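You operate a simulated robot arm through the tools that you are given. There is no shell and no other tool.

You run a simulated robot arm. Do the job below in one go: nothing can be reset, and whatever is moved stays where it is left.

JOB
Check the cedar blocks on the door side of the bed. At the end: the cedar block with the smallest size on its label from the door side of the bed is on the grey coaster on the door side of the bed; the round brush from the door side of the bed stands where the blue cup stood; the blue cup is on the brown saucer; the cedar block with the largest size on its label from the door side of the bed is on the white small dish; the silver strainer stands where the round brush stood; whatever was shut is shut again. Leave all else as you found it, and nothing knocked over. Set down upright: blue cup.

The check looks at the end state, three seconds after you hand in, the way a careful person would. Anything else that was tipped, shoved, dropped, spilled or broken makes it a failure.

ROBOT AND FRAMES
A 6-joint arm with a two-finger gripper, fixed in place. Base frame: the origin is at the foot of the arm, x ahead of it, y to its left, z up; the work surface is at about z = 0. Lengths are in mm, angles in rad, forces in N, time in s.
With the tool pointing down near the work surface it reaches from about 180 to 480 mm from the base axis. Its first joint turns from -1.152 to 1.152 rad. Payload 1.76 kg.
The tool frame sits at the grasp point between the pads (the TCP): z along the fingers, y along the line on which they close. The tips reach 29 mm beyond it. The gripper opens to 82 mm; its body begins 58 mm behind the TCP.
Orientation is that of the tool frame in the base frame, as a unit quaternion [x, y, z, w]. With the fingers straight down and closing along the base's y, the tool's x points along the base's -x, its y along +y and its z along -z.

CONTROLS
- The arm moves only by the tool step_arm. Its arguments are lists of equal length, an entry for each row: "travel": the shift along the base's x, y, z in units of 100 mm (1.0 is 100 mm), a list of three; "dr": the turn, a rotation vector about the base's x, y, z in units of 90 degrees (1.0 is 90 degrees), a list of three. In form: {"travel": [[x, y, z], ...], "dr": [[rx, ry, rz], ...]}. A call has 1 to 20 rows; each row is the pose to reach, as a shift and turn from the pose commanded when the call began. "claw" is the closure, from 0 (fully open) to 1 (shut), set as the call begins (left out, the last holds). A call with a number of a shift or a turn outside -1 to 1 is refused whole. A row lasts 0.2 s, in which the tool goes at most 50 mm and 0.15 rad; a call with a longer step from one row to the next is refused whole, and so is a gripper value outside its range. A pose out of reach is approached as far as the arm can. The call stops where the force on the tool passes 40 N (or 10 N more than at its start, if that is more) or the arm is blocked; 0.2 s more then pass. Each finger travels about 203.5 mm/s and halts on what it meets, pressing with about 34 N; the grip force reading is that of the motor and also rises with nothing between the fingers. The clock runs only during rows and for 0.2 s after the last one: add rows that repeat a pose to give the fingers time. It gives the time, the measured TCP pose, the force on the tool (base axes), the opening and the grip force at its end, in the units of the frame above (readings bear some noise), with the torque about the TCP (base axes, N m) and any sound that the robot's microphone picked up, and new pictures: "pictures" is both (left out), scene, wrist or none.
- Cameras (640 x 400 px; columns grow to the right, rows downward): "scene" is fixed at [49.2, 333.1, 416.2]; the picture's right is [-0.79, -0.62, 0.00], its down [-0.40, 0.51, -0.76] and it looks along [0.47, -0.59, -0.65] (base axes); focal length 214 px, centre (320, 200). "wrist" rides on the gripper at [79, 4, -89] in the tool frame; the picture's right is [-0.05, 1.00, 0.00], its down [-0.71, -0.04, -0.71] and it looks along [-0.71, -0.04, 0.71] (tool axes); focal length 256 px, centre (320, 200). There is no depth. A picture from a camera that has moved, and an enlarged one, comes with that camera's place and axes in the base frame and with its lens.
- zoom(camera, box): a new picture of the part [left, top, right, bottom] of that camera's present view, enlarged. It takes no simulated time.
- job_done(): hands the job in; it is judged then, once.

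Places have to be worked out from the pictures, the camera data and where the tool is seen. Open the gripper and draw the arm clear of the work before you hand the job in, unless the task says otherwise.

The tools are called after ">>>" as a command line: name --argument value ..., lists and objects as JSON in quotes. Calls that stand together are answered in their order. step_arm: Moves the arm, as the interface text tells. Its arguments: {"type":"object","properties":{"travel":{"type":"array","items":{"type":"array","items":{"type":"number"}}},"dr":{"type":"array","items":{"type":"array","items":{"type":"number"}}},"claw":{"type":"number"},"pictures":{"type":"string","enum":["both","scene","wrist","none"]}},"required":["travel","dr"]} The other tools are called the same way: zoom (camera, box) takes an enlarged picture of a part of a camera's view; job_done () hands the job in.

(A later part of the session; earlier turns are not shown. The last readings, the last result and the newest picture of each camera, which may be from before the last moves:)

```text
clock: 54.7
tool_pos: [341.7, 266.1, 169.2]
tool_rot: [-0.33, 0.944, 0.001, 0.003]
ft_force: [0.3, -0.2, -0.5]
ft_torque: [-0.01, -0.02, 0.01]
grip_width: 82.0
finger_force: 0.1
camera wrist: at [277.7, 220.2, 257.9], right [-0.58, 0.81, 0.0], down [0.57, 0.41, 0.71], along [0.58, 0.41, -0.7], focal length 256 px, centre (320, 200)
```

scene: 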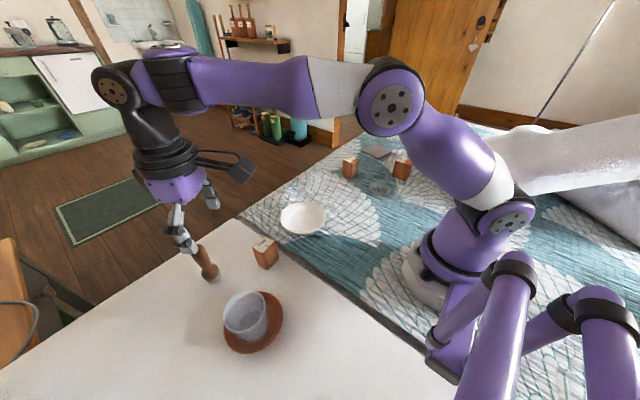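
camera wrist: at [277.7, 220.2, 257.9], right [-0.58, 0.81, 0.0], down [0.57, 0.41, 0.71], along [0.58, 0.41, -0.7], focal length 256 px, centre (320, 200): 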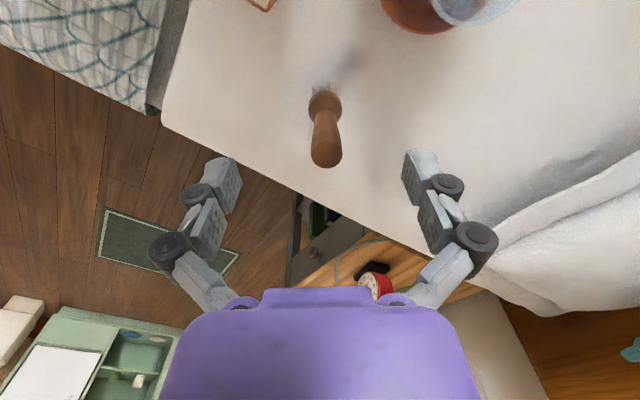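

Brush stands upright at the cup's old place. Now swinging over to the strainer near (231,-200) at z≈200.

>>> step_arm --travel '[[-0.1, -0.2, 0.1], [-0.2, -0.45, 0.2], [-0.3, -0.7, 0.3], [-0.42, -1.0, 0.3], [-0.42, -1.0, 0.3]]' --dr '[[0, 0, -0.04], [0, 0, -0.09], [0, 0, -0.15], [0, 0, -0.2], [0, 0, -0.2]]' --pictures "none"

>>> step_arm --travel '[[-0.03, -0.25, 0], [-0.06, -0.5, 0], [-0.08, -0.75, 0], [-0.1, -1.0, 0], [-0.1, -1.0, 0]]' --dr '[[0, 0, -0.06], [0, 0, -0.12], [0, 0, -0.18], [0, 0, -0.24], [0, 0, -0.24]]' --pictures "none"

>>> step_arm --travel '[[-0.05, -0.25, 0], [-0.1, -0.5, 0], [-0.15, -0.75, 0], [-0.2, -1.0, 0], [-0.2, -1.0, 0]]' --dr '[[0, 0, -0.06], [0, 0, -0.12], [0, 0, -0.18], [0, 0, -0.24], [0, 0, -0.24]]' --pictures "none"

>>> step_arm --travel '[[-0.05, -0.25, 0], [-0.1, -0.5, 0], [-0.15, -0.75, 0], [-0.25, -1.0, 0], [-0.25, -1.0, 0]]' --dr '[[0, 0, -0.05], [0, 0, -0.1], [0, 0, -0.15], [0, 0, -0.205], [0, 0, -0.205]]' --pictures "none"

>>> step_arm --travel '[[-0.05, -0.25, 0], [-0.15, -0.5, 0], [-0.15, -0.66, 0], [-0.15, -0.66, 0]]' --dr '[[0, 0, 0], [0, 0, 0], [0, 0, 0], [0, 0, 0]]' --pictures "both"

```text
clock: 55.9
tool_pos: [301.5, 166.0, 200.3]
tool_rot: [-0.178, 0.984, 0.002, 0.001]
ft_force: [-0.1, 0.3, 0.0]
ft_torque: [-0.02, 0.03, -0.01]
grip_width: 82.0
finger_force: 0.1
```

```text
clock: 57.1
tool_pos: [290.4, 66.0, 198.8]
tool_rot: [0.009, 1.0, 0.0, 0.001]
ft_force: [-0.3, -0.3, 0.6]
ft_torque: [-0.01, 0.02, -0.01]
grip_width: 81.7
finger_force: 0.1
```

```text
clock: 58.3
tool_pos: [272.8, -33.3, 199.0]
tool_rot: [0.197, 0.98, 0.001, 0.002]
ft_force: [0.1, 0.0, 0.5]
ft_torque: [-0.03, 0.0, 0.0]
grip_width: 82.2
finger_force: 0.1
```

```text
clock: 59.5
tool_pos: [247.6, -136.7, 197.7]
tool_rot: [0.352, 0.936, 0.001, 0.002]
ft_force: [0.7, 0.7, -0.3]
ft_torque: [-0.04, 0.03, -0.04]
grip_width: 81.8
finger_force: 0.1
```

```text
clock: 60.5
tool_pos: [234.5, -199.9, 198.5]
tool_rot: [0.352, 0.936, 0.0, 0.002]
ft_force: [0.6, 0.5, -1.2]
ft_torque: [0.01, 0.03, -0.02]
grip_width: 81.9
finger_force: 0.2
camera wrist: at [177.0, -142.8, 288.0], right [0.7, 0.72, 0.0], down [0.5, -0.49, 0.71], along [0.51, -0.49, -0.7], focal length 256 px, centre (320, 200)
```

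scene: 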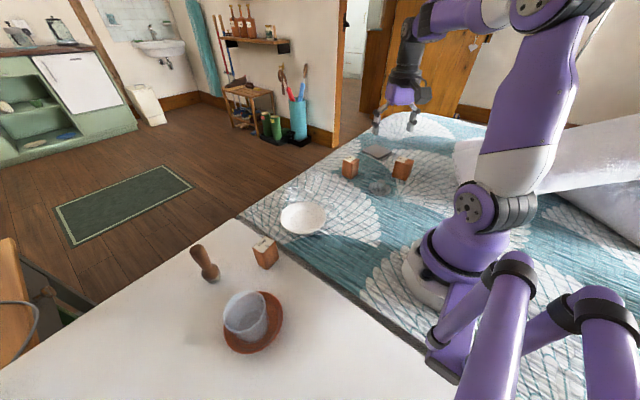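
wrist: 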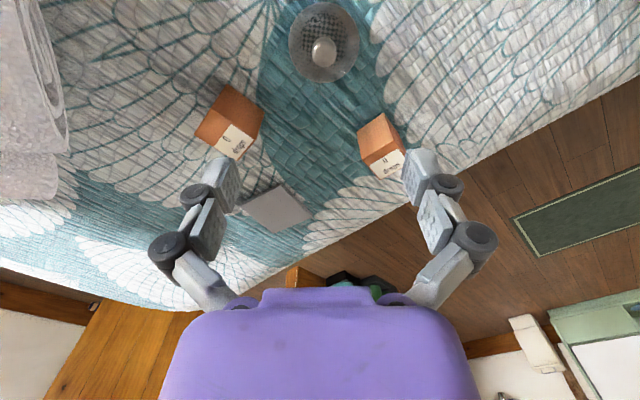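

>>> zoom --camera "wrist" --box '[270, 0, 380, 95]'

>>> zoom --camera "wrist" --box '[180, 70, 430, 250]'

>>> zoom --camera "scene" --box '[170, 230, 300, 360]'

```text
4.21 times, centred on (325, 48) of wrist
camera zoom: at [177.0, -142.8, 288.0], right [0.7, 0.72, 0.0], down [0.5, -0.49, 0.71], along [0.51, -0.49, -0.7], focal length 1078 px, centre (299, 842)
```

zoom: 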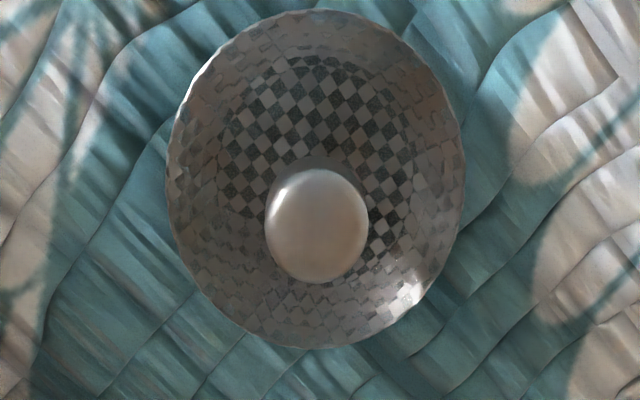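

```text
2.22 times, centred on (305, 160) of wrist
camera zoom: at [177.0, -142.8, 288.0], right [0.7, 0.72, 0.0], down [0.5, -0.49, 0.71], along [0.51, -0.49, -0.7], focal length 569 px, centre (353, 289)
```

zoom: 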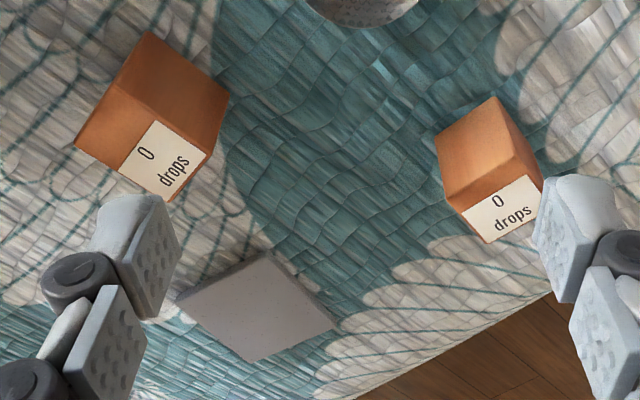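

```text
3.08 times, centred on (235, 295) of scene
camera zoom: at [49.2, 333.1, 416.2], right [-0.79, -0.62, 0.0], down [-0.4, 0.51, -0.76], along [0.47, -0.59, -0.65], focal length 660 px, centre (582, -92)
```

zoom: 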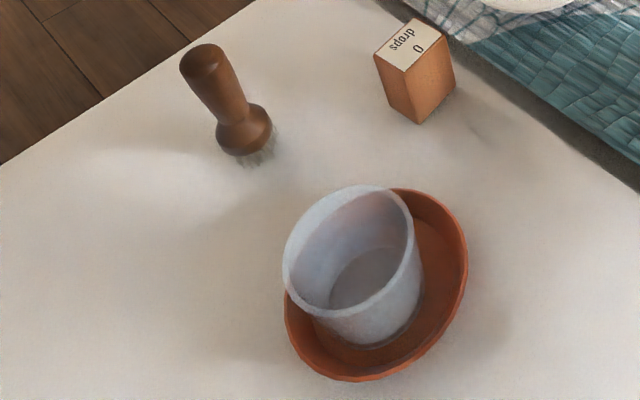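

Strainer axis is at about (228.5,-188.5); knob ~21 mm wide, centre z≈34, disc rim z≈13. I'll move over it and drop to z≈100 for a closer check.

>>> step_arm --travel '[[-0.025, 0.05, -0.1], [-0.053, 0.093, -0.3], [-0.053, 0.093, -0.5], [-0.053, 0.093, -0.7], [-0.053, 0.093, -0.9], [-0.053, 0.093, -1.0], [-0.053, 0.093, -1.0]]' --dr '[[0, 0, 0], [0, 0, 0], [0, 0, 0], [0, 0, 0], [0, 0, 0], [0, 0, 0], [0, 0, 0]]' --pictures "both"

>>> zoom --camera "wrist" --box '[230, 40, 410, 170]'

>>> zoom --camera "scene" --box '[340, 130, 420, 205]'

```text
clock: 62.1
tool_pos: [225.5, -189.1, 96.8]
tool_rot: [0.351, 0.937, -0.001, 0.003]
ft_force: [0.0, 0.0, 0.1]
ft_torque: [-0.02, 0.01, -0.01]
grip_width: 82.2
finger_force: 0.1
camera wrist: at [168.4, -132.8, 187.4], right [0.7, 0.72, 0.0], down [0.5, -0.49, 0.71], along [0.51, -0.49, -0.7], focal length 256 px, centre (320, 200)
```

scene: 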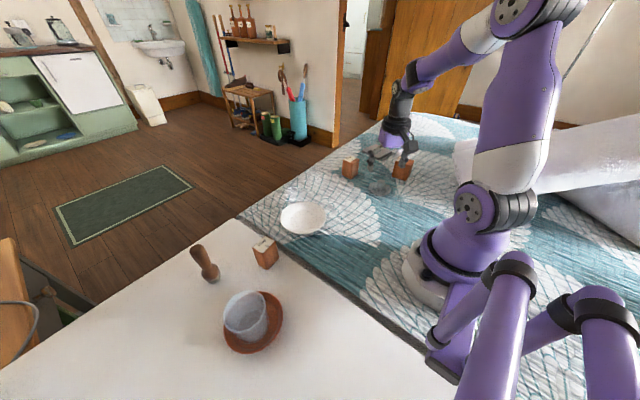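
wrist: 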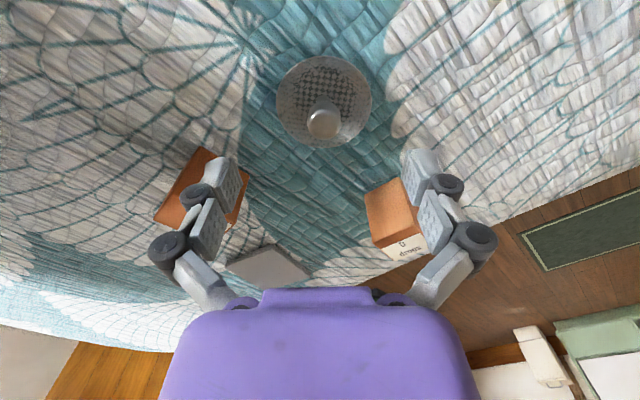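

```text
3.08 times, centred on (320, 105) of wrist
camera zoom: at [168.4, -132.8, 187.4], right [0.7, 0.72, 0.0], down [0.5, -0.49, 0.71], along [0.51, -0.49, -0.7], focal length 788 px, centre (320, 492)
```

zoom: 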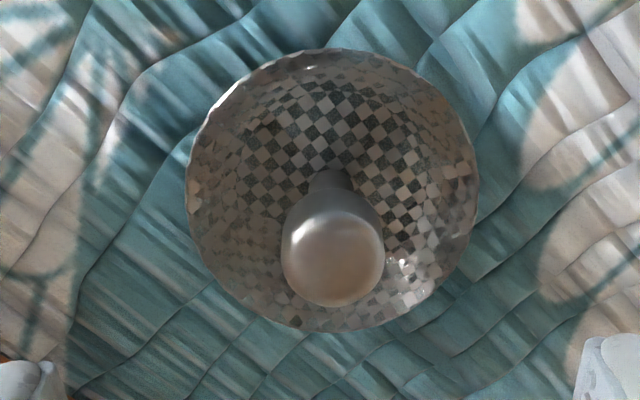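

```text
5.33 times, centred on (380, 168) of scene
camera zoom: at [49.2, 333.1, 416.2], right [-0.79, -0.62, 0.0], down [-0.4, 0.51, -0.76], along [0.47, -0.59, -0.65], focal length 1144 px, centre (0, 373)
```

zoom: 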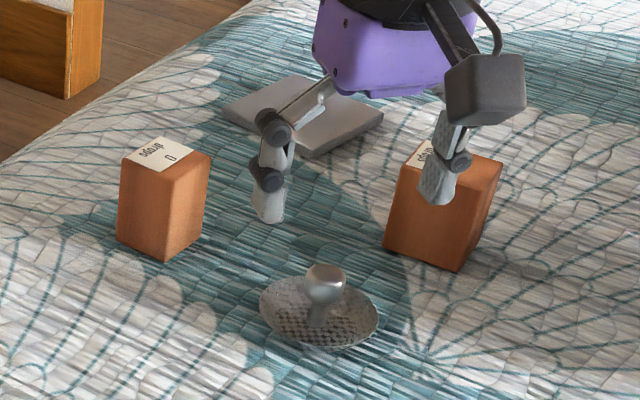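

Strainer axis confirmed near (229.6,-188). Shifting 4.4 mm in x and descending to z≈54 so the closing tips end ~20 mm above the bed, above the disc rim.

>>> step_arm --travel '[[0.044, -0.002, -0.1], [0.044, -0.002, -0.25], [0.044, -0.002, -0.35], [0.044, -0.002, -0.435], [0.044, -0.002, -0.435]]' --dr '[[0, 0, 0], [0, 0, 0], [0, 0, 0], [0, 0, 0], [0, 0, 0]]' --pictures "both"

>>> zoom --camera "scene" --box '[340, 130, 420, 205]'

>>> zoom --camera "wrist" --box '[220, 60, 430, 200]'

```text
clock: 63.3
tool_pos: [230.0, -190.2, 54.7]
tool_rot: [0.351, 0.936, 0.0, 0.002]
ft_force: [-0.4, -0.1, 0.0]
ft_torque: [0.03, 0.01, 0.02]
grip_width: 82.1
finger_force: 0.0
camera wrist: at [173.7, -132.5, 144.1], right [0.7, 0.72, 0.0], down [0.5, -0.49, 0.71], along [0.51, -0.49, -0.7], focal length 256 px, centre (320, 200)
```

scene: 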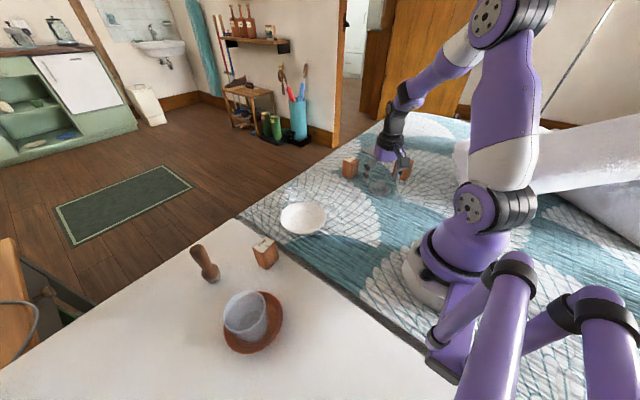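
wrist: 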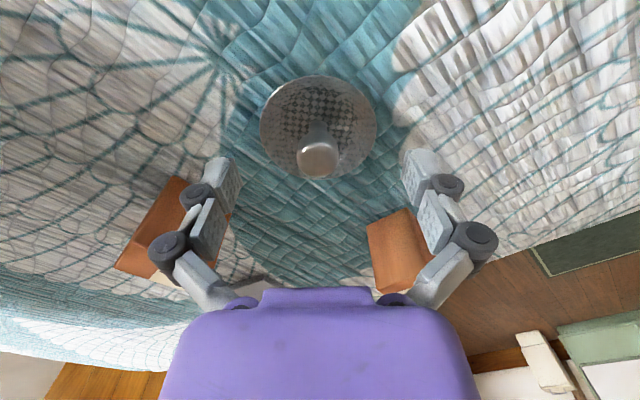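

```text
5.33 times, centred on (380, 168) of scene
camera zoom: at [49.2, 333.1, 416.2], right [-0.79, -0.62, 0.0], down [-0.4, 0.51, -0.76], along [0.47, -0.59, -0.65], focal length 1144 px, centre (0, 373)
```

zoom: 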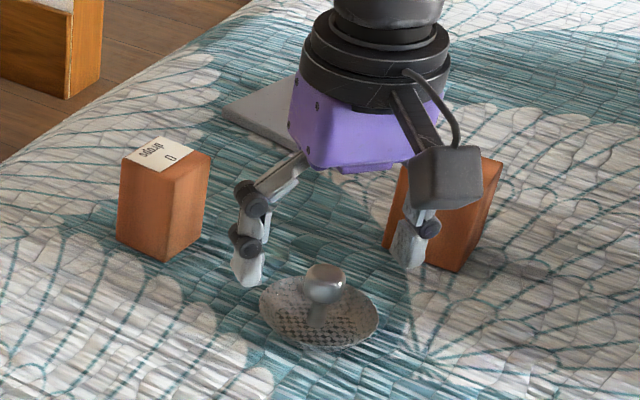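

```text
2.86 times, centred on (325, 130) of wrist
camera zoom: at [173.7, -132.5, 144.1], right [0.7, 0.72, 0.0], down [0.5, -0.49, 0.71], along [0.51, -0.49, -0.7], focal length 731 px, centre (306, 400)
```

zoom: 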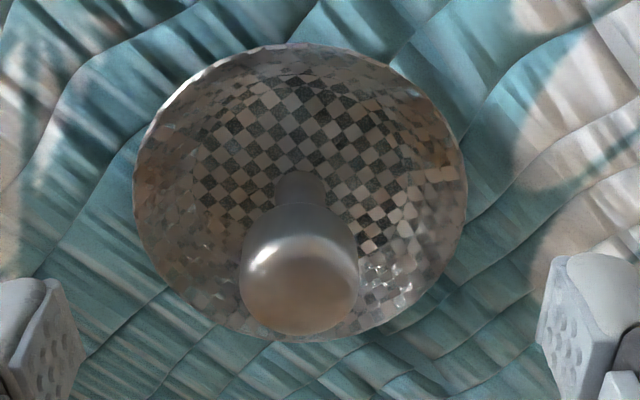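

Knob is within ~1.7 mm laterally; trimming that and closing on the knob.

>>> step_arm --travel '[[-0.01, -0.011, 0], [-0.01, -0.011, 0]]' --dr '[[0, 0, 0], [0, 0, 0]]' --pictures "none"

>>> step_arm --travel '[[0, 0, 0], [0, 0, 0], [0, 0, 0]]' --dr '[[0, 0, 0], [0, 0, 0], [0, 0, 0]]' --claw 0.95 --pictures "both"

>>> zoom --camera "wrist" --box '[220, 60, 430, 220]'

>>> zoom --camera "scene" --box '[340, 130, 420, 205]'

```text
clock: 63.9
tool_pos: [229.3, -191.1, 55.3]
tool_rot: [0.351, 0.936, 0.0, 0.002]
ft_force: [0.2, 0.3, 0.0]
ft_torque: [-0.03, 0.03, -0.01]
grip_width: 81.7
finger_force: 0.1
```

```text
clock: 64.7
tool_pos: [231.1, -191.3, 55.7]
tool_rot: [0.351, 0.936, -0.001, 0.003]
ft_force: [2.3, 1.1, 18.2]
ft_torque: [0.07, -0.1, 0.03]
grip_width: 20.2
finger_force: 33.5
camera wrist: at [172.9, -134.2, 144.9], right [0.7, 0.72, 0.0], down [0.5, -0.49, 0.71], along [0.51, -0.49, -0.7], focal length 256 px, centre (320, 200)
```

scene: 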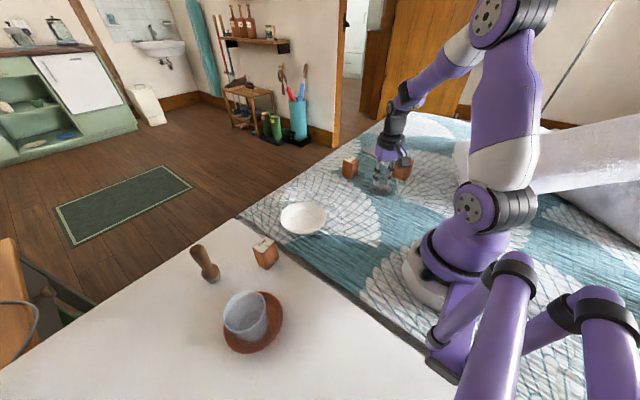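
wrist: 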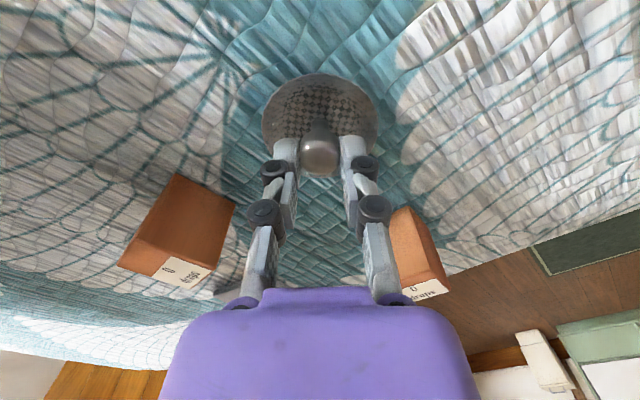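

```text
2.50 times, centred on (325, 140) of wrist
camera zoom: at [172.9, -134.2, 144.9], right [0.7, 0.72, 0.0], down [0.5, -0.49, 0.71], along [0.51, -0.49, -0.7], focal length 640 px, centre (308, 350)
```

zoom: 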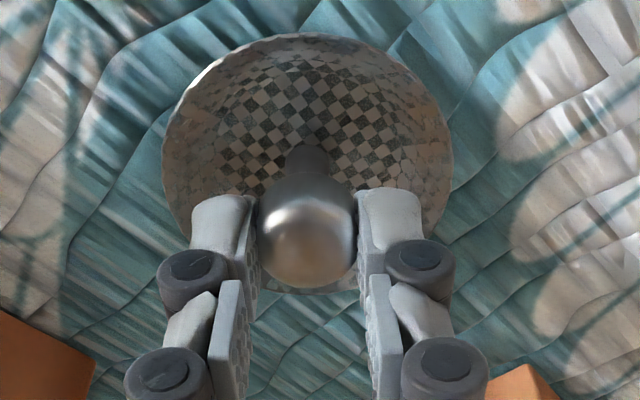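

```text
5.33 times, centred on (380, 168) of scene
camera zoom: at [49.2, 333.1, 416.2], right [-0.79, -0.62, 0.0], down [-0.4, 0.51, -0.76], along [0.47, -0.59, -0.65], focal length 1144 px, centre (0, 373)
```

zoom: 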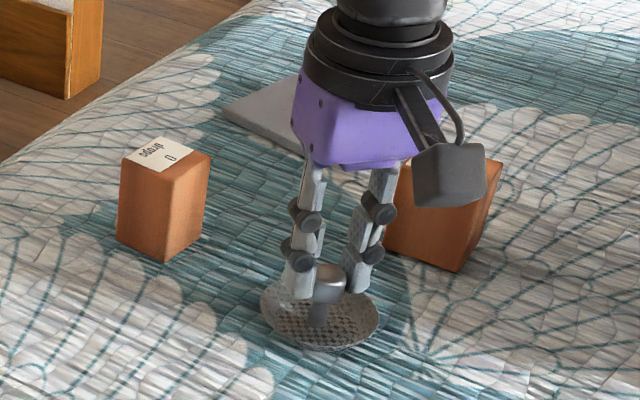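

Knob gripped firmly (20 mm). Lifting 100 mm.

>>> step_arm --travel '[[0, 0, 0.05], [0, 0, 0.2], [0, 0, 0.4], [0, 0, 0.6], [0, 0, 0.8], [0, 0, 1.0], [0, 0, 1.0]]' --dr '[[0, 0, 0], [0, 0, 0], [0, 0, 0], [0, 0, 0], [0, 0, 0], [0, 0, 0], [0, 0, 0]]' --pictures "both"

>>> zoom --camera "wrist" --box '[220, 60, 430, 220]'

>>> zoom --camera "scene" --box '[340, 80, 440, 190]'

```text
clock: 66.3
tool_pos: [230.4, -190.6, 154.8]
tool_rot: [0.351, 0.936, 0.0, 0.003]
ft_force: [1.0, -0.1, -0.9]
ft_torque: [0.0, 0.01, -0.02]
grip_width: 20.2
finger_force: 34.0
camera wrist: at [172.3, -134.4, 244.7], right [0.7, 0.72, 0.0], down [0.5, -0.49, 0.71], along [0.51, -0.49, -0.7], focal length 256 px, centre (320, 200)
```

scene: 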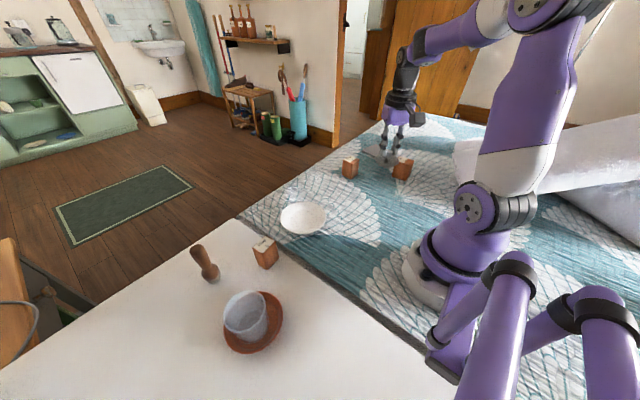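
wrist: 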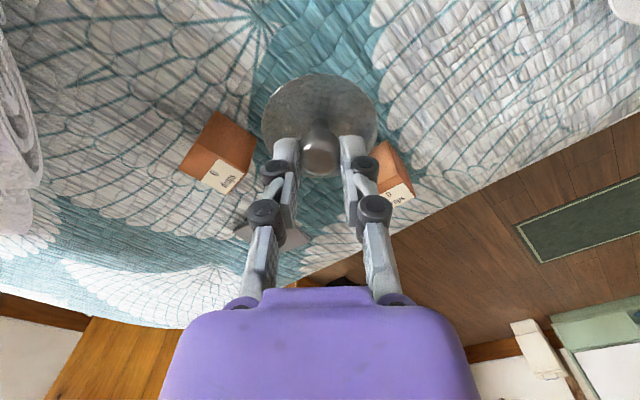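

```text
2.50 times, centred on (325, 140) of wrist
camera zoom: at [172.3, -134.4, 244.7], right [0.7, 0.72, 0.0], down [0.5, -0.49, 0.71], along [0.51, -0.49, -0.7], focal length 640 px, centre (308, 350)
```

zoom: 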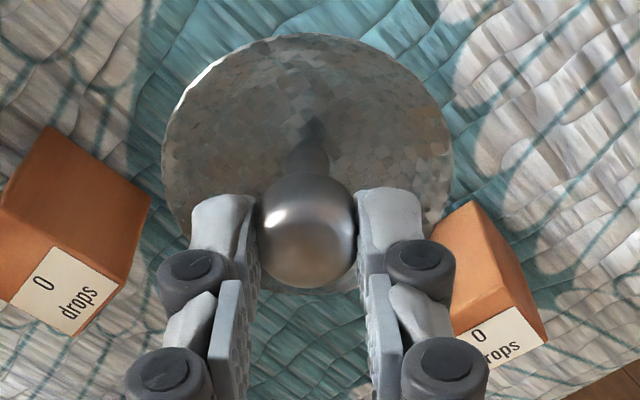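

```text
3.64 times, centred on (390, 135) of scene
camera zoom: at [49.2, 333.1, 416.2], right [-0.79, -0.62, 0.0], down [-0.4, 0.51, -0.76], along [0.47, -0.59, -0.65], focal length 780 px, centre (66, 436)
```

zoom: 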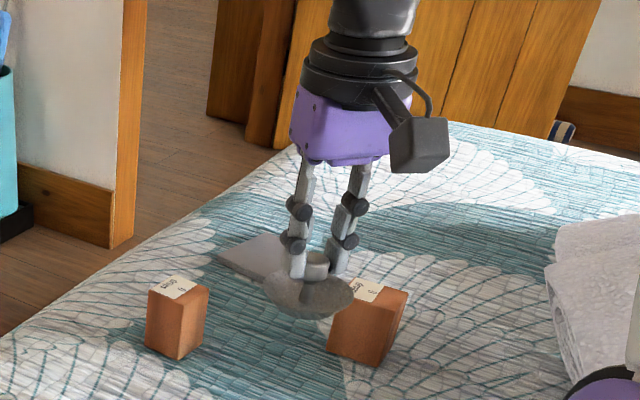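

Strainer hangs level under the fingers. Carrying it round to the brush's old place (186.5,150.5) at this height.

>>> step_arm --travel '[[0.03, 0.2, 0], [0.06, 0.45, 0], [0.09, 0.7, 0], [0.11, 0.9, 0]]' --dr '[[0, 0, 0.06], [0, 0, 0.12], [0, 0, 0.18], [0, 0, 0.22]]' --pictures "none"

>>> step_arm --travel '[[0, 0.2, 0], [0, 0.45, 0], [0, 0.7, 0], [0, 0.9, 0]]' --dr '[[0, 0, 0.06], [0, 0, 0.12], [0, 0, 0.18], [0, 0, 0.22]]' --pictures "none"

>>> step_arm --travel '[[-0.04, 0.2, 0], [-0.08, 0.4, 0], [-0.13, 0.6, 0], [-0.18, 0.8, 0]]' --dr '[[0, 0, 0.06], [0, 0, 0.12], [0, 0, 0.18], [0, 0, 0.22]]' --pictures "none"

>>> step_arm --travel '[[-0.08, 0.2, 0], [-0.16, 0.4, 0], [-0.25, 0.6, 0], [-0.345, 0.795, 0], [-0.345, 0.795, 0], [-0.345, 0.795, 0]]' --dr '[[0, 0, 0.06], [0, 0, 0.12], [0, 0, 0.18], [0, 0, 0.22], [0, 0, 0.22], [0, 0, 0.22]]' --pictures "both"

```text
clock: 67.3
tool_pos: [240.6, -100.0, 155.0]
tool_rot: [0.184, 0.983, 0.0, 0.001]
ft_force: [-0.2, -0.2, 0.1]
ft_torque: [-0.01, 0.05, 0.0]
grip_width: 19.9
finger_force: 34.3
```

```text
clock: 68.3
tool_pos: [241.0, -10.6, 154.9]
tool_rot: [0.013, 1.0, 0.001, 0.003]
ft_force: [0.4, 0.0, -0.6]
ft_torque: [0.02, 0.01, 0.02]
grip_width: 19.9
finger_force: 34.4
```

```text
clock: 69.3
tool_pos: [219.1, 71.8, 153.5]
tool_rot: [-0.158, 0.987, 0.002, 0.002]
ft_force: [-0.4, 0.6, -0.9]
ft_torque: [0.03, 0.01, -0.01]
grip_width: 20.0
finger_force: 33.7
```

```text
clock: 70.7
tool_pos: [189.1, 147.5, 154.7]
tool_rot: [-0.326, 0.945, 0.001, 0.001]
ft_force: [0.6, 0.1, -0.7]
ft_torque: [0.0, 0.01, -0.02]
grip_width: 20.0
finger_force: 33.5
camera wrist: at [124.0, 103.0, 243.5], right [-0.57, 0.82, 0.0], down [0.58, 0.4, 0.71], along [0.58, 0.41, -0.7], focal length 256 px, centre (320, 200)
```

scene: 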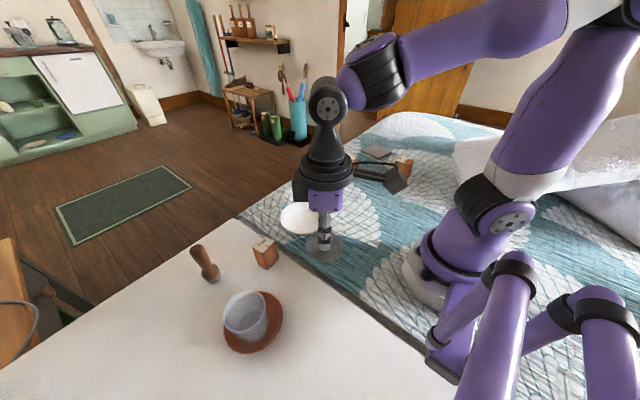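
wrist: 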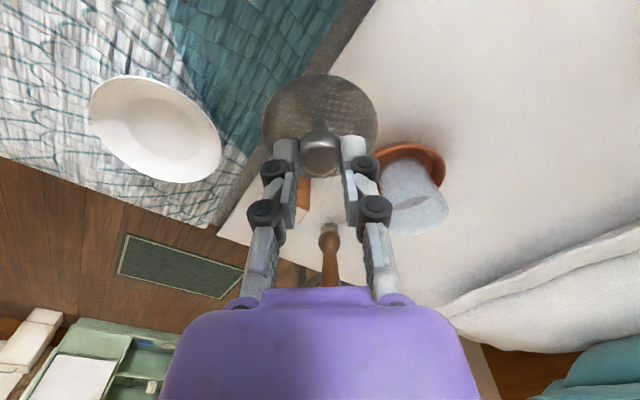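

Tool is at (188.7,148.5); a 2 mm y trim puts the strainer on the brush's old spot. Lowering 90 mm.

>>> step_arm --travel '[[0, 0.02, -0.15], [0, 0.02, -0.35], [0, 0.02, -0.55], [0, 0.02, -0.75], [0, 0.02, -0.9], [0, 0.02, -0.9]]' --dr '[[0, 0, 0], [0, 0, 0], [0, 0, 0], [0, 0, 0], [0, 0, 0], [0, 0, 0]]' --pictures "both"

>>> zoom --camera "scene" --box '[280, 220, 380, 320]'

```text
clock: 72.1
tool_pos: [189.7, 150.3, 66.1]
tool_rot: [-0.327, 0.945, 0.002, 0.001]
ft_force: [0.8, -0.8, -1.0]
ft_torque: [0.01, 0.0, -0.01]
grip_width: 19.9
finger_force: 33.9
camera wrist: at [123.9, 104.9, 156.0], right [-0.57, 0.82, 0.0], down [0.58, 0.4, 0.71], along [0.58, 0.41, -0.7], focal length 256 px, centre (320, 200)
```

scene: 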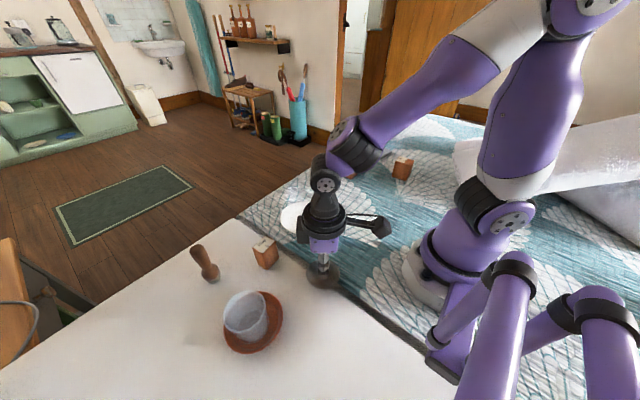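
wrist: 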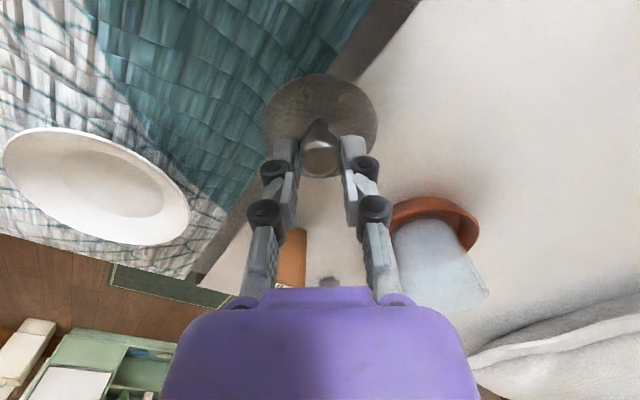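

```text
4.00 times, centred on (330, 270) of scene
camera zoom: at [49.2, 333.1, 416.2], right [-0.79, -0.62, 0.0], down [-0.4, 0.51, -0.76], along [0.47, -0.59, -0.65], focal length 858 px, centre (280, -80)
```

zoom: 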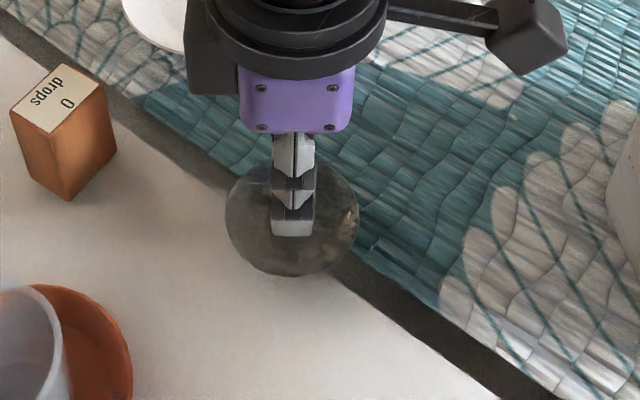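

About 10 mm above the surface. Lowering 8 mm more.

>>> step_arm --travel '[[0, 0, -0.03], [0, 0, -0.06], [0, 0, -0.08], [0, 0, -0.08]]' --dr '[[0, 0, 0], [0, 0, 0], [0, 0, 0], [0, 0, 0]]' --pictures "none"

>>> step_arm --travel '[[0, 0, -0.008], [0, 0, -0.015], [0, 0, -0.015]]' --dr '[[0, 0, 0], [0, 0, 0], [0, 0, 0]]' --pictures "none"

```text
clock: 73.1
tool_pos: [187.9, 151.4, 57.2]
tool_rot: [-0.326, 0.945, 0.002, 0.002]
ft_force: [-0.4, -0.3, -0.8]
ft_torque: [-0.05, 0.01, 0.03]
grip_width: 20.0
finger_force: 34.0
```

```text
clock: 73.9
tool_pos: [189.6, 150.3, 55.5]
tool_rot: [-0.326, 0.946, 0.001, 0.002]
ft_force: [-6.1, -1.7, 14.3]
ft_torque: [-0.07, 0.27, 0.06]
grip_width: 20.2
finger_force: 33.4
```

Contact (14 N). Opening gently.

>>> step_arm --travel '[[0, 0, 0], [0, 0, 0]]' --dr '[[0, 0, 0], [0, 0, 0]]' --claw 0.6 --pictures "none"

>>> step_arm --travel '[[0, 0, 0], [0, 0, 0]]' --dr '[[0, 0, 0], [0, 0, 0]]' --claw 0 --pictures "both"

>>> zoom --camera "scene" --box '[280, 220, 380, 320]'

```text
clock: 74.5
tool_pos: [188.7, 150.7, 55.3]
tool_rot: [-0.327, 0.945, 0.001, 0.002]
ft_force: [-0.1, 0.2, 0.4]
ft_torque: [-0.01, 0.02, -0.01]
grip_width: 32.7
finger_force: 0.1
```

```text
clock: 75.1
tool_pos: [188.1, 150.3, 55.9]
tool_rot: [-0.326, 0.945, 0.001, 0.002]
ft_force: [-0.4, 0.1, -1.0]
ft_torque: [0.0, 0.0, 0.02]
grip_width: 82.1
finger_force: 0.1
camera wrist: at [123.8, 106.1, 145.2], right [-0.57, 0.82, 0.0], down [0.58, 0.4, 0.71], along [0.58, 0.41, -0.7], focal length 256 px, centre (320, 200)
```

scene: 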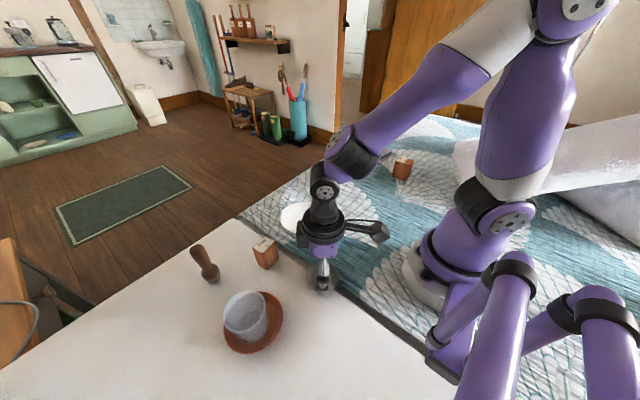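
wrist: 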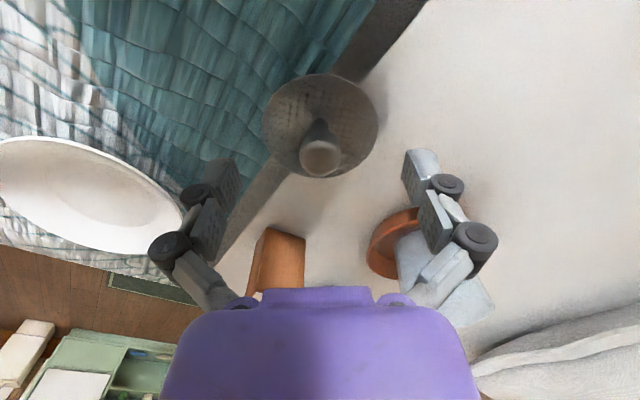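

```text
4.00 times, centred on (330, 270) of scene
camera zoom: at [49.2, 333.1, 416.2], right [-0.79, -0.62, 0.0], down [-0.4, 0.51, -0.76], along [0.47, -0.59, -0.65], focal length 858 px, centre (280, -80)
```

zoom: 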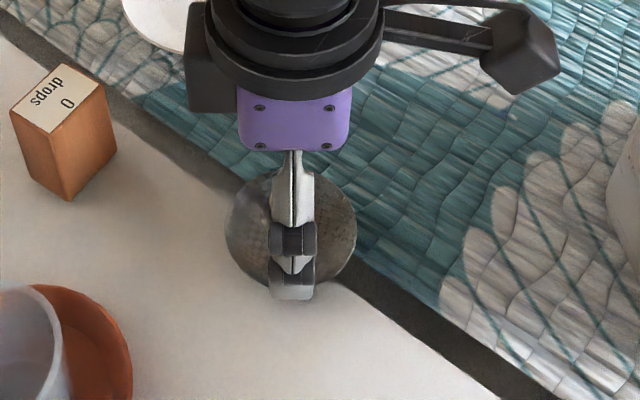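

Strainer stands free. Rising 100 mm.

>>> step_arm --travel '[[0, 0, 0.15], [0, 0, 0.4], [0, 0, 0.65], [0, 0, 0.9], [0, 0, 1.0], [0, 0, 1.0]]' --dr '[[0, 0, 0], [0, 0, 0], [0, 0, 0], [0, 0, 0], [0, 0, 0], [0, 0, 0]]' --pictures "both"

>>> zoom --camera "wrist" --box '[260, 30, 400, 130]'

```text
clock: 76.5
tool_pos: [189.2, 150.5, 156.5]
tool_rot: [-0.326, 0.945, 0.002, 0.003]
ft_force: [0.3, -0.1, -0.1]
ft_torque: [-0.03, -0.01, 0.02]
grip_width: 81.9
finger_force: 0.0
camera wrist: at [124.0, 106.0, 246.4], right [-0.57, 0.82, 0.0], down [0.58, 0.4, 0.71], along [0.58, 0.41, -0.7], focal length 256 px, centre (320, 200)
```

scene: 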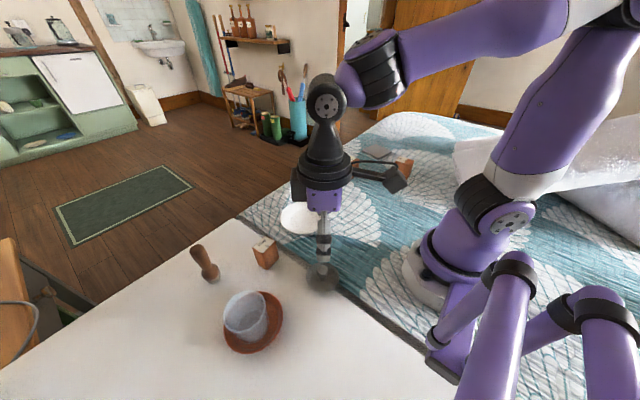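
wrist: 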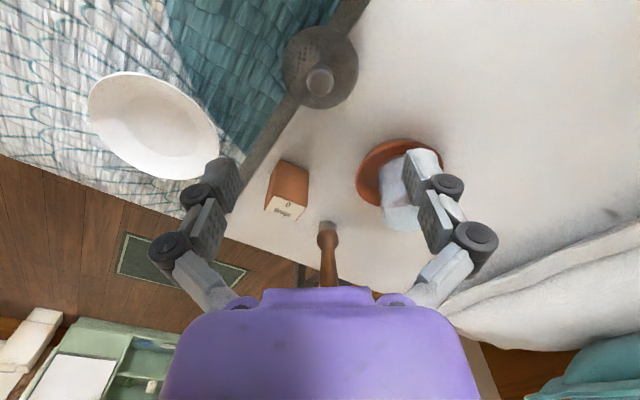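

```text
4.00 times, centred on (330, 80) of wrist
camera zoom: at [124.0, 106.0, 246.4], right [-0.57, 0.82, 0.0], down [0.58, 0.4, 0.71], along [0.58, 0.41, -0.7], focal length 1024 px, centre (280, 680)
```

zoom: 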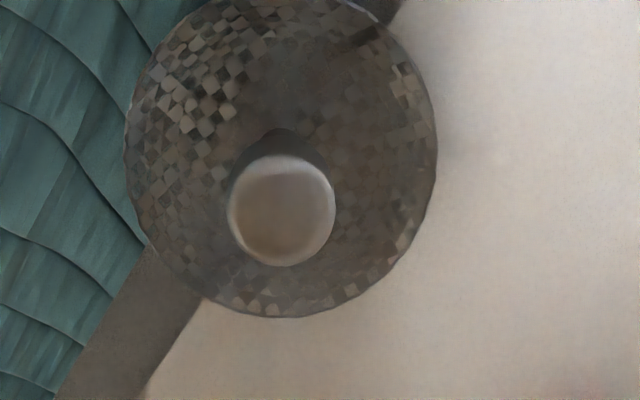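

Strainer sits flat on the brush's old spot. Now I'll transit to the -y side, towards block B and the coaster, to test a tilted reach over the coaster.

>>> step_arm --travel '[[0.1, -0.25, 0.15], [0.2, -0.5, 0.3], [0.3, -0.75, 0.45], [0.4, -1.0, 0.45]]' --dr '[[0, 0, -0.055], [0, 0, -0.11], [0, 0, -0.165], [0, 0, -0.22]]' --pictures "none"

>>> step_arm --travel '[[0.05, -0.25, 0], [0.1, -0.5, 0], [0.15, -0.75, 0], [0.2, -1.0, 0]]' --dr '[[0, 0, -0.055], [0, 0, -0.11], [0, 0, -0.165], [0, 0, -0.22]]' --pictures "none"

>>> step_arm --travel '[[0.03, -0.25, 0], [0.06, -0.5, 0], [0.08, -0.75, 0], [0.1, -1.0, 0]]' --dr '[[0, 0, -0.055], [0, 0, -0.11], [0, 0, -0.165], [0, 0, -0.22]]' --pictures "none"

>>> step_arm --travel '[[0, -0.25, 0], [0, -0.5, 0], [0, -0.75, 0], [0, -1.0, 0]]' --dr '[[0, 0, -0.055], [0, 0, -0.11], [0, 0, -0.165], [0, 0, -0.22]]' --pictures "none"

>>> step_arm --travel '[[0.01, -0.25, 0], [0.02, -0.5, 0], [0.02, -0.55, 0], [0.02, -0.55, 0]]' --dr '[[0, 0, -0.05], [0, 0, -0.09], [0, 0, -0.09], [0, 0, -0.09]]' --pictures "both"

```text
clock: 77.5
tool_pos: [227.5, 49.3, 201.7]
tool_rot: [-0.158, 0.988, 0.001, 0.002]
ft_force: [0.0, 1.0, -0.2]
ft_torque: [-0.01, -0.05, 0.01]
grip_width: 81.9
finger_force: 0.0
```

```text
clock: 78.5
tool_pos: [250.2, -52.9, 200.3]
tool_rot: [0.014, 1.0, 0.001, 0.003]
ft_force: [-0.3, 0.3, 0.5]
ft_torque: [-0.01, -0.01, -0.04]
grip_width: 82.2
finger_force: 0.1
```

```text
clock: 79.5
tool_pos: [258.7, -150.1, 198.9]
tool_rot: [0.186, 0.983, 0.001, 0.002]
ft_force: [-0.3, 0.1, -0.1]
ft_torque: [0.01, 0.02, -0.02]
grip_width: 82.1
finger_force: 0.1
```

```text
clock: 80.5
tool_pos: [259.0, -252.7, 199.1]
tool_rot: [0.352, 0.936, 0.0, 0.002]
ft_force: [-0.4, -0.6, -0.8]
ft_torque: [-0.02, 0.0, 0.01]
grip_width: 81.9
finger_force: 0.1
```

```text
clock: 81.5
tool_pos: [261.9, -305.3, 199.0]
tool_rot: [0.417, 0.909, 0.0, 0.002]
ft_force: [-0.6, 0.0, -0.5]
ft_torque: [-0.01, 0.01, 0.01]
grip_width: 81.9
finger_force: 0.0
camera wrist: at [212.5, -241.5, 288.9], right [0.79, 0.61, 0.0], down [0.43, -0.56, 0.71], along [0.43, -0.56, -0.7], focal length 256 px, centre (320, 200)
```

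scene: 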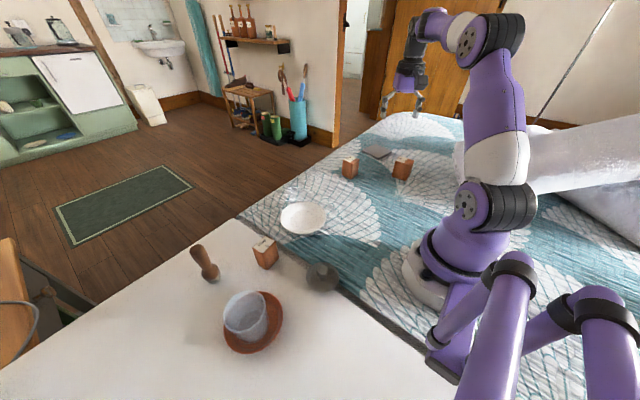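
wrist: 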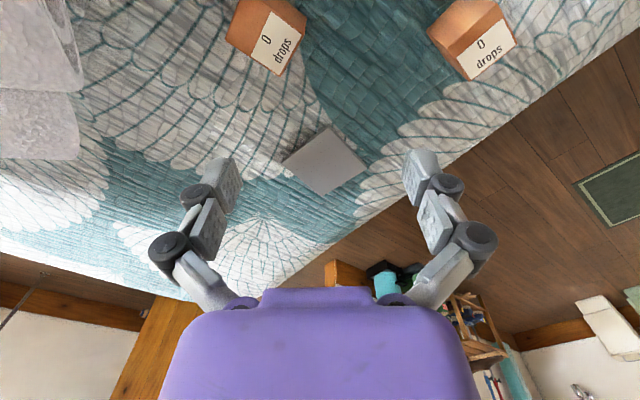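

>>> zoom --camera "wrist" --box '[215, 0, 320, 85]'

>>> zoom --camera "wrist" --box '[270, 110, 380, 205]'

```text
4.71 times, centred on (268, 42) of wrist
camera zoom: at [212.5, -241.5, 288.9], right [0.79, 0.61, 0.0], down [0.43, -0.56, 0.71], along [0.43, -0.56, -0.7], focal length 1205 px, centre (567, 941)
```

zoom: 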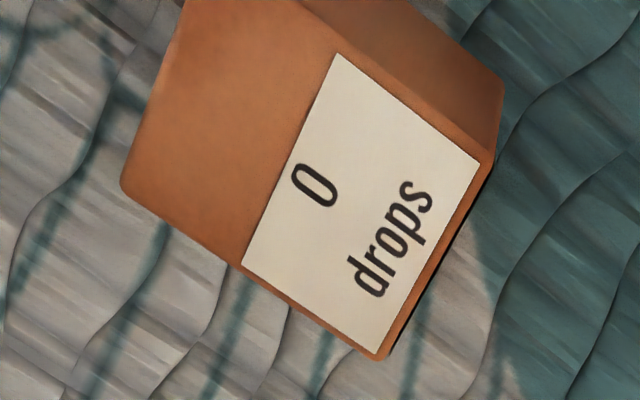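

```text
4.21 times, centred on (325, 158) of wrist
camera zoom: at [212.5, -241.5, 288.9], right [0.79, 0.61, 0.0], down [0.43, -0.56, 0.71], along [0.43, -0.56, -0.7], focal length 1078 px, centre (299, 379)
```

zoom: 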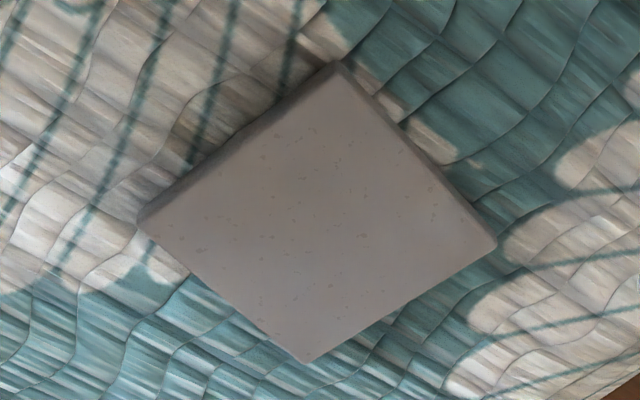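

B's top is ~48×37 mm centred (209.5,-308) with yaw ~3.7°, height ~60; the coaster is ~83 mm square centred (348.4,-405.4). I'll test the tilted (25°) reach over the coaster at z≈110 with empty fingers.

>>> step_arm --travel '[[0.18, -0.2, -0.1], [0.36, -0.4, -0.3], [0.54, -0.6, -0.5], [0.72, -0.82, -0.7], [0.87, -1.0, -0.9], [0.87, -1.0, -0.9], [0.87, -1.0, -0.9]]' --dr '[[-0.045, -0.039, 0], [-0.09, -0.0775, 0], [-0.135, -0.116, 0], [-0.18, -0.155, 0], [-0.2106, -0.1811, 0], [-0.2106, -0.1811, 0], [-0.2106, -0.1811, 0]]' --pictures "both"

```text
clock: 83.1
tool_pos: [346.9, -405.0, 109.4]
tool_rot: [0.406, 0.887, -0.09, 0.2]
ft_force: [-0.5, 0.4, 0.2]
ft_torque: [0.02, 0.01, -0.04]
grip_width: 82.3
finger_force: 0.0
camera wrist: at [278.7, -318.5, 157.7], right [0.79, 0.62, 0.02], down [0.19, -0.28, 0.94], along [0.59, -0.74, -0.34], focal length 256 px, centre (320, 200)
```

scene: 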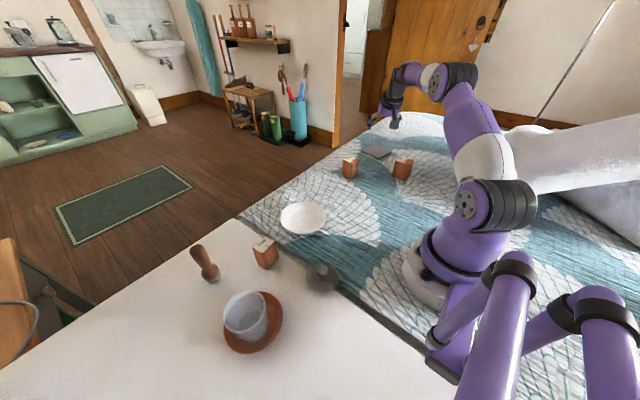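
wrist: 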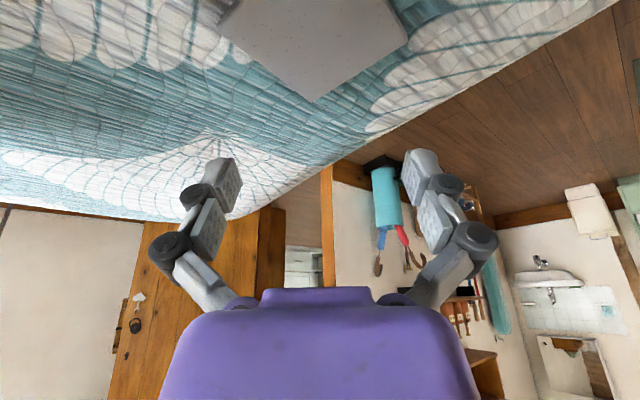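

25° tilt reaches the coaster spot at z≈110. Checking the lower height too (to z≈65), fingers still empty.

>>> step_arm --travel '[[0, 0, -0.15], [0, 0, -0.3], [0, 0, -0.45], [0, 0, -0.45]]' --dr '[[0, 0, 0], [0, 0, 0], [0, 0, 0], [0, 0, 0]]' --pictures "scene"

```text
clock: 84.1
tool_pos: [347.0, -403.8, 65.3]
tool_rot: [0.406, 0.887, -0.091, 0.198]
ft_force: [0.2, 0.1, 0.1]
ft_torque: [-0.01, 0.01, -0.01]
grip_width: 82.1
finger_force: 0.1
```

scene: 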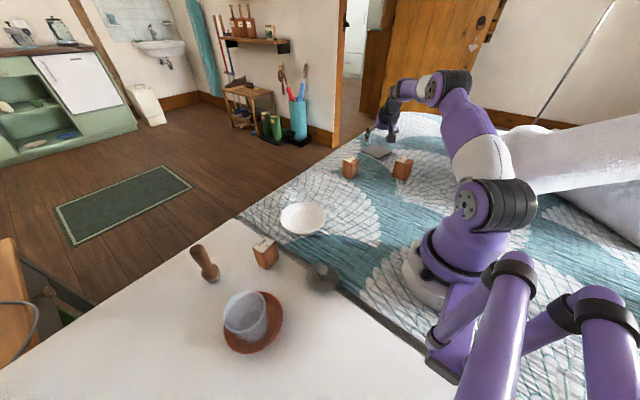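

Reach is fine at z≈65 with 25° tilt. Retracting: up first, then untilt while moving back over (260,-305).

>>> step_arm --travel '[[0, 0, 0.2], [0, 0, 0.45], [0, 0, 0.7], [0, 0, 0.7]]' --dr '[[0, 0, 0], [0, 0, 0], [0, 0, 0], [0, 0, 0]]' --pictures "none"

>>> step_arm --travel '[[-0.2, 0.2, 0.1], [-0.4, 0.4, 0.2], [-0.6, 0.6, 0.3], [-0.8, 0.8, 0.4], [-0.95, 0.97, 0.4], [-0.95, 0.97, 0.4]]' --dr '[[0.045, 0.039, 0], [0.09, 0.0775, 0], [0.135, 0.116, 0], [0.18, 0.155, 0], [0.2106, 0.1811, 0], [0.2106, 0.1811, 0]]' --pictures "none"

>>> step_arm --travel '[[-0.1, 0, 0], [-0.2, 0, 0], [-0.3, 0, 0], [-0.38, 0, 0], [-0.42, 0, 0], [-0.42, 0, 0]]' --dr '[[0, 0, -0.09], [0, 0, -0.18], [0, 0, -0.27], [0, 0, -0.36], [0, 0, -0.412], [0, 0, -0.412]]' --pictures "both"

```text
clock: 85.1
tool_pos: [348.2, -402.6, 138.9]
tool_rot: [0.406, 0.888, -0.091, 0.198]
ft_force: [1.1, 0.5, -0.6]
ft_torque: [0.01, -0.03, -0.03]
grip_width: 81.9
finger_force: 0.1
```

```text
clock: 86.5
tool_pos: [250.6, -308.1, 176.1]
tool_rot: [0.416, 0.909, 0.0, 0.002]
ft_force: [0.2, 0.1, -0.9]
ft_torque: [-0.01, 0.0, -0.03]
grip_width: 82.0
finger_force: 0.0
```

```text
clock: 87.9
tool_pos: [210.9, -307.8, 177.2]
tool_rot: [0.685, 0.729, -0.001, 0.002]
ft_force: [-0.8, 0.0, 0.7]
ft_torque: [0.01, -0.02, 0.02]
grip_width: 82.0
finger_force: 0.1
camera wrist: at [210.1, -227.1, 265.6], right [1.0, 0.01, 0.0], down [0.01, -0.7, 0.71], along [0.01, -0.71, -0.7], focal length 256 px, centre (320, 200)
```

scene: 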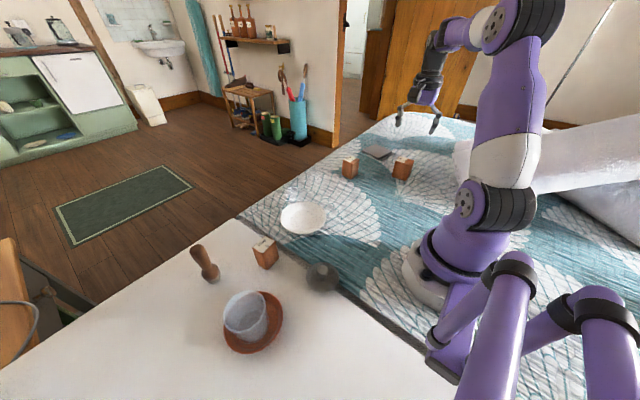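
wrist: 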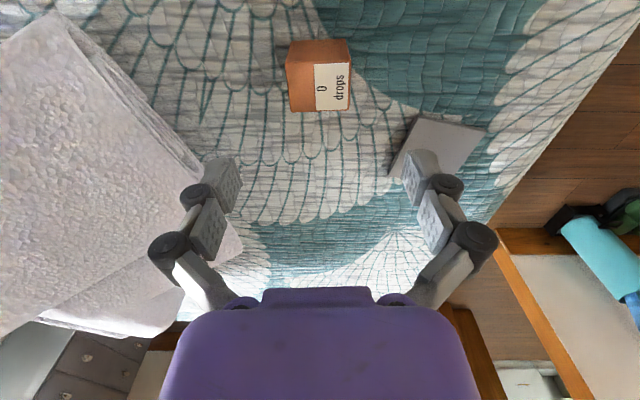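

>>> zoom --camera "wrist" --box '[265, 20, 375, 125]'

```text
3.81 times, centred on (320, 72) of wrist
camera zoom: at [210.1, -227.1, 265.6], right [1.0, 0.01, 0.0], down [0.01, -0.7, 0.71], along [0.01, -0.71, -0.7], focal length 975 px, centre (320, 686)
```

zoom: 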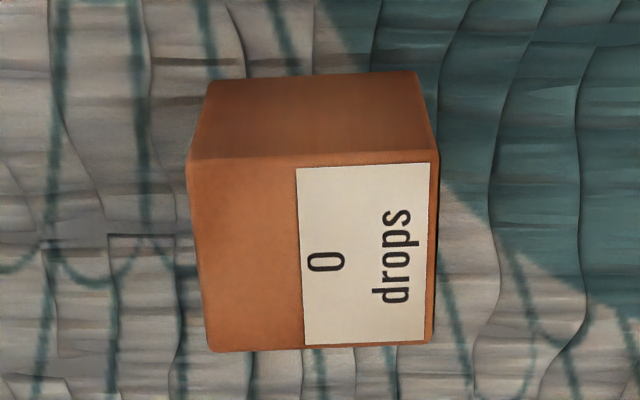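

B is aligned with the fingers, centre (210.5,-307) vs tool (210.9,-306.1). Descending in two stages to z≈50.

>>> step_arm --travel '[[0, -0.005, -0.2], [0, -0.01, -0.4], [0, -0.01, -0.6], [0, -0.01, -0.75], [0, -0.01, -0.75]]' --dr '[[0, 0, 0], [0, 0, 0], [0, 0, 0], [0, 0, 0], [0, 0, 0]]' --pictures "wrist"

```text
clock: 89.1
tool_pos: [211.5, -308.7, 99.7]
tool_rot: [0.684, 0.73, -0.001, 0.003]
ft_force: [0.6, -0.1, -0.2]
ft_torque: [0.0, -0.01, 0.0]
grip_width: 81.9
finger_force: 0.1
camera wrist: at [210.5, -228.4, 190.1], right [1.0, 0.01, 0.0], down [0.01, -0.7, 0.71], along [0.01, -0.71, -0.7], focal length 256 px, centre (320, 200)
```

wrist: 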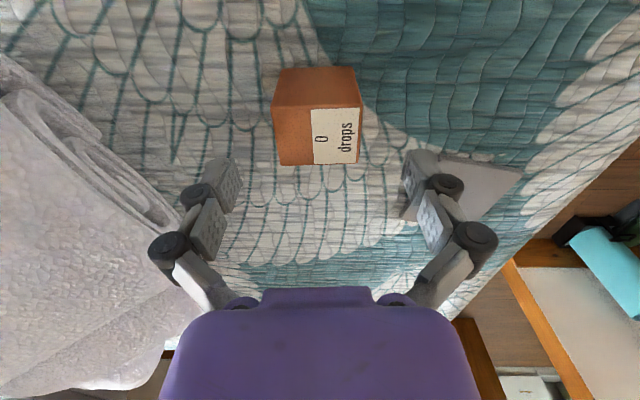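

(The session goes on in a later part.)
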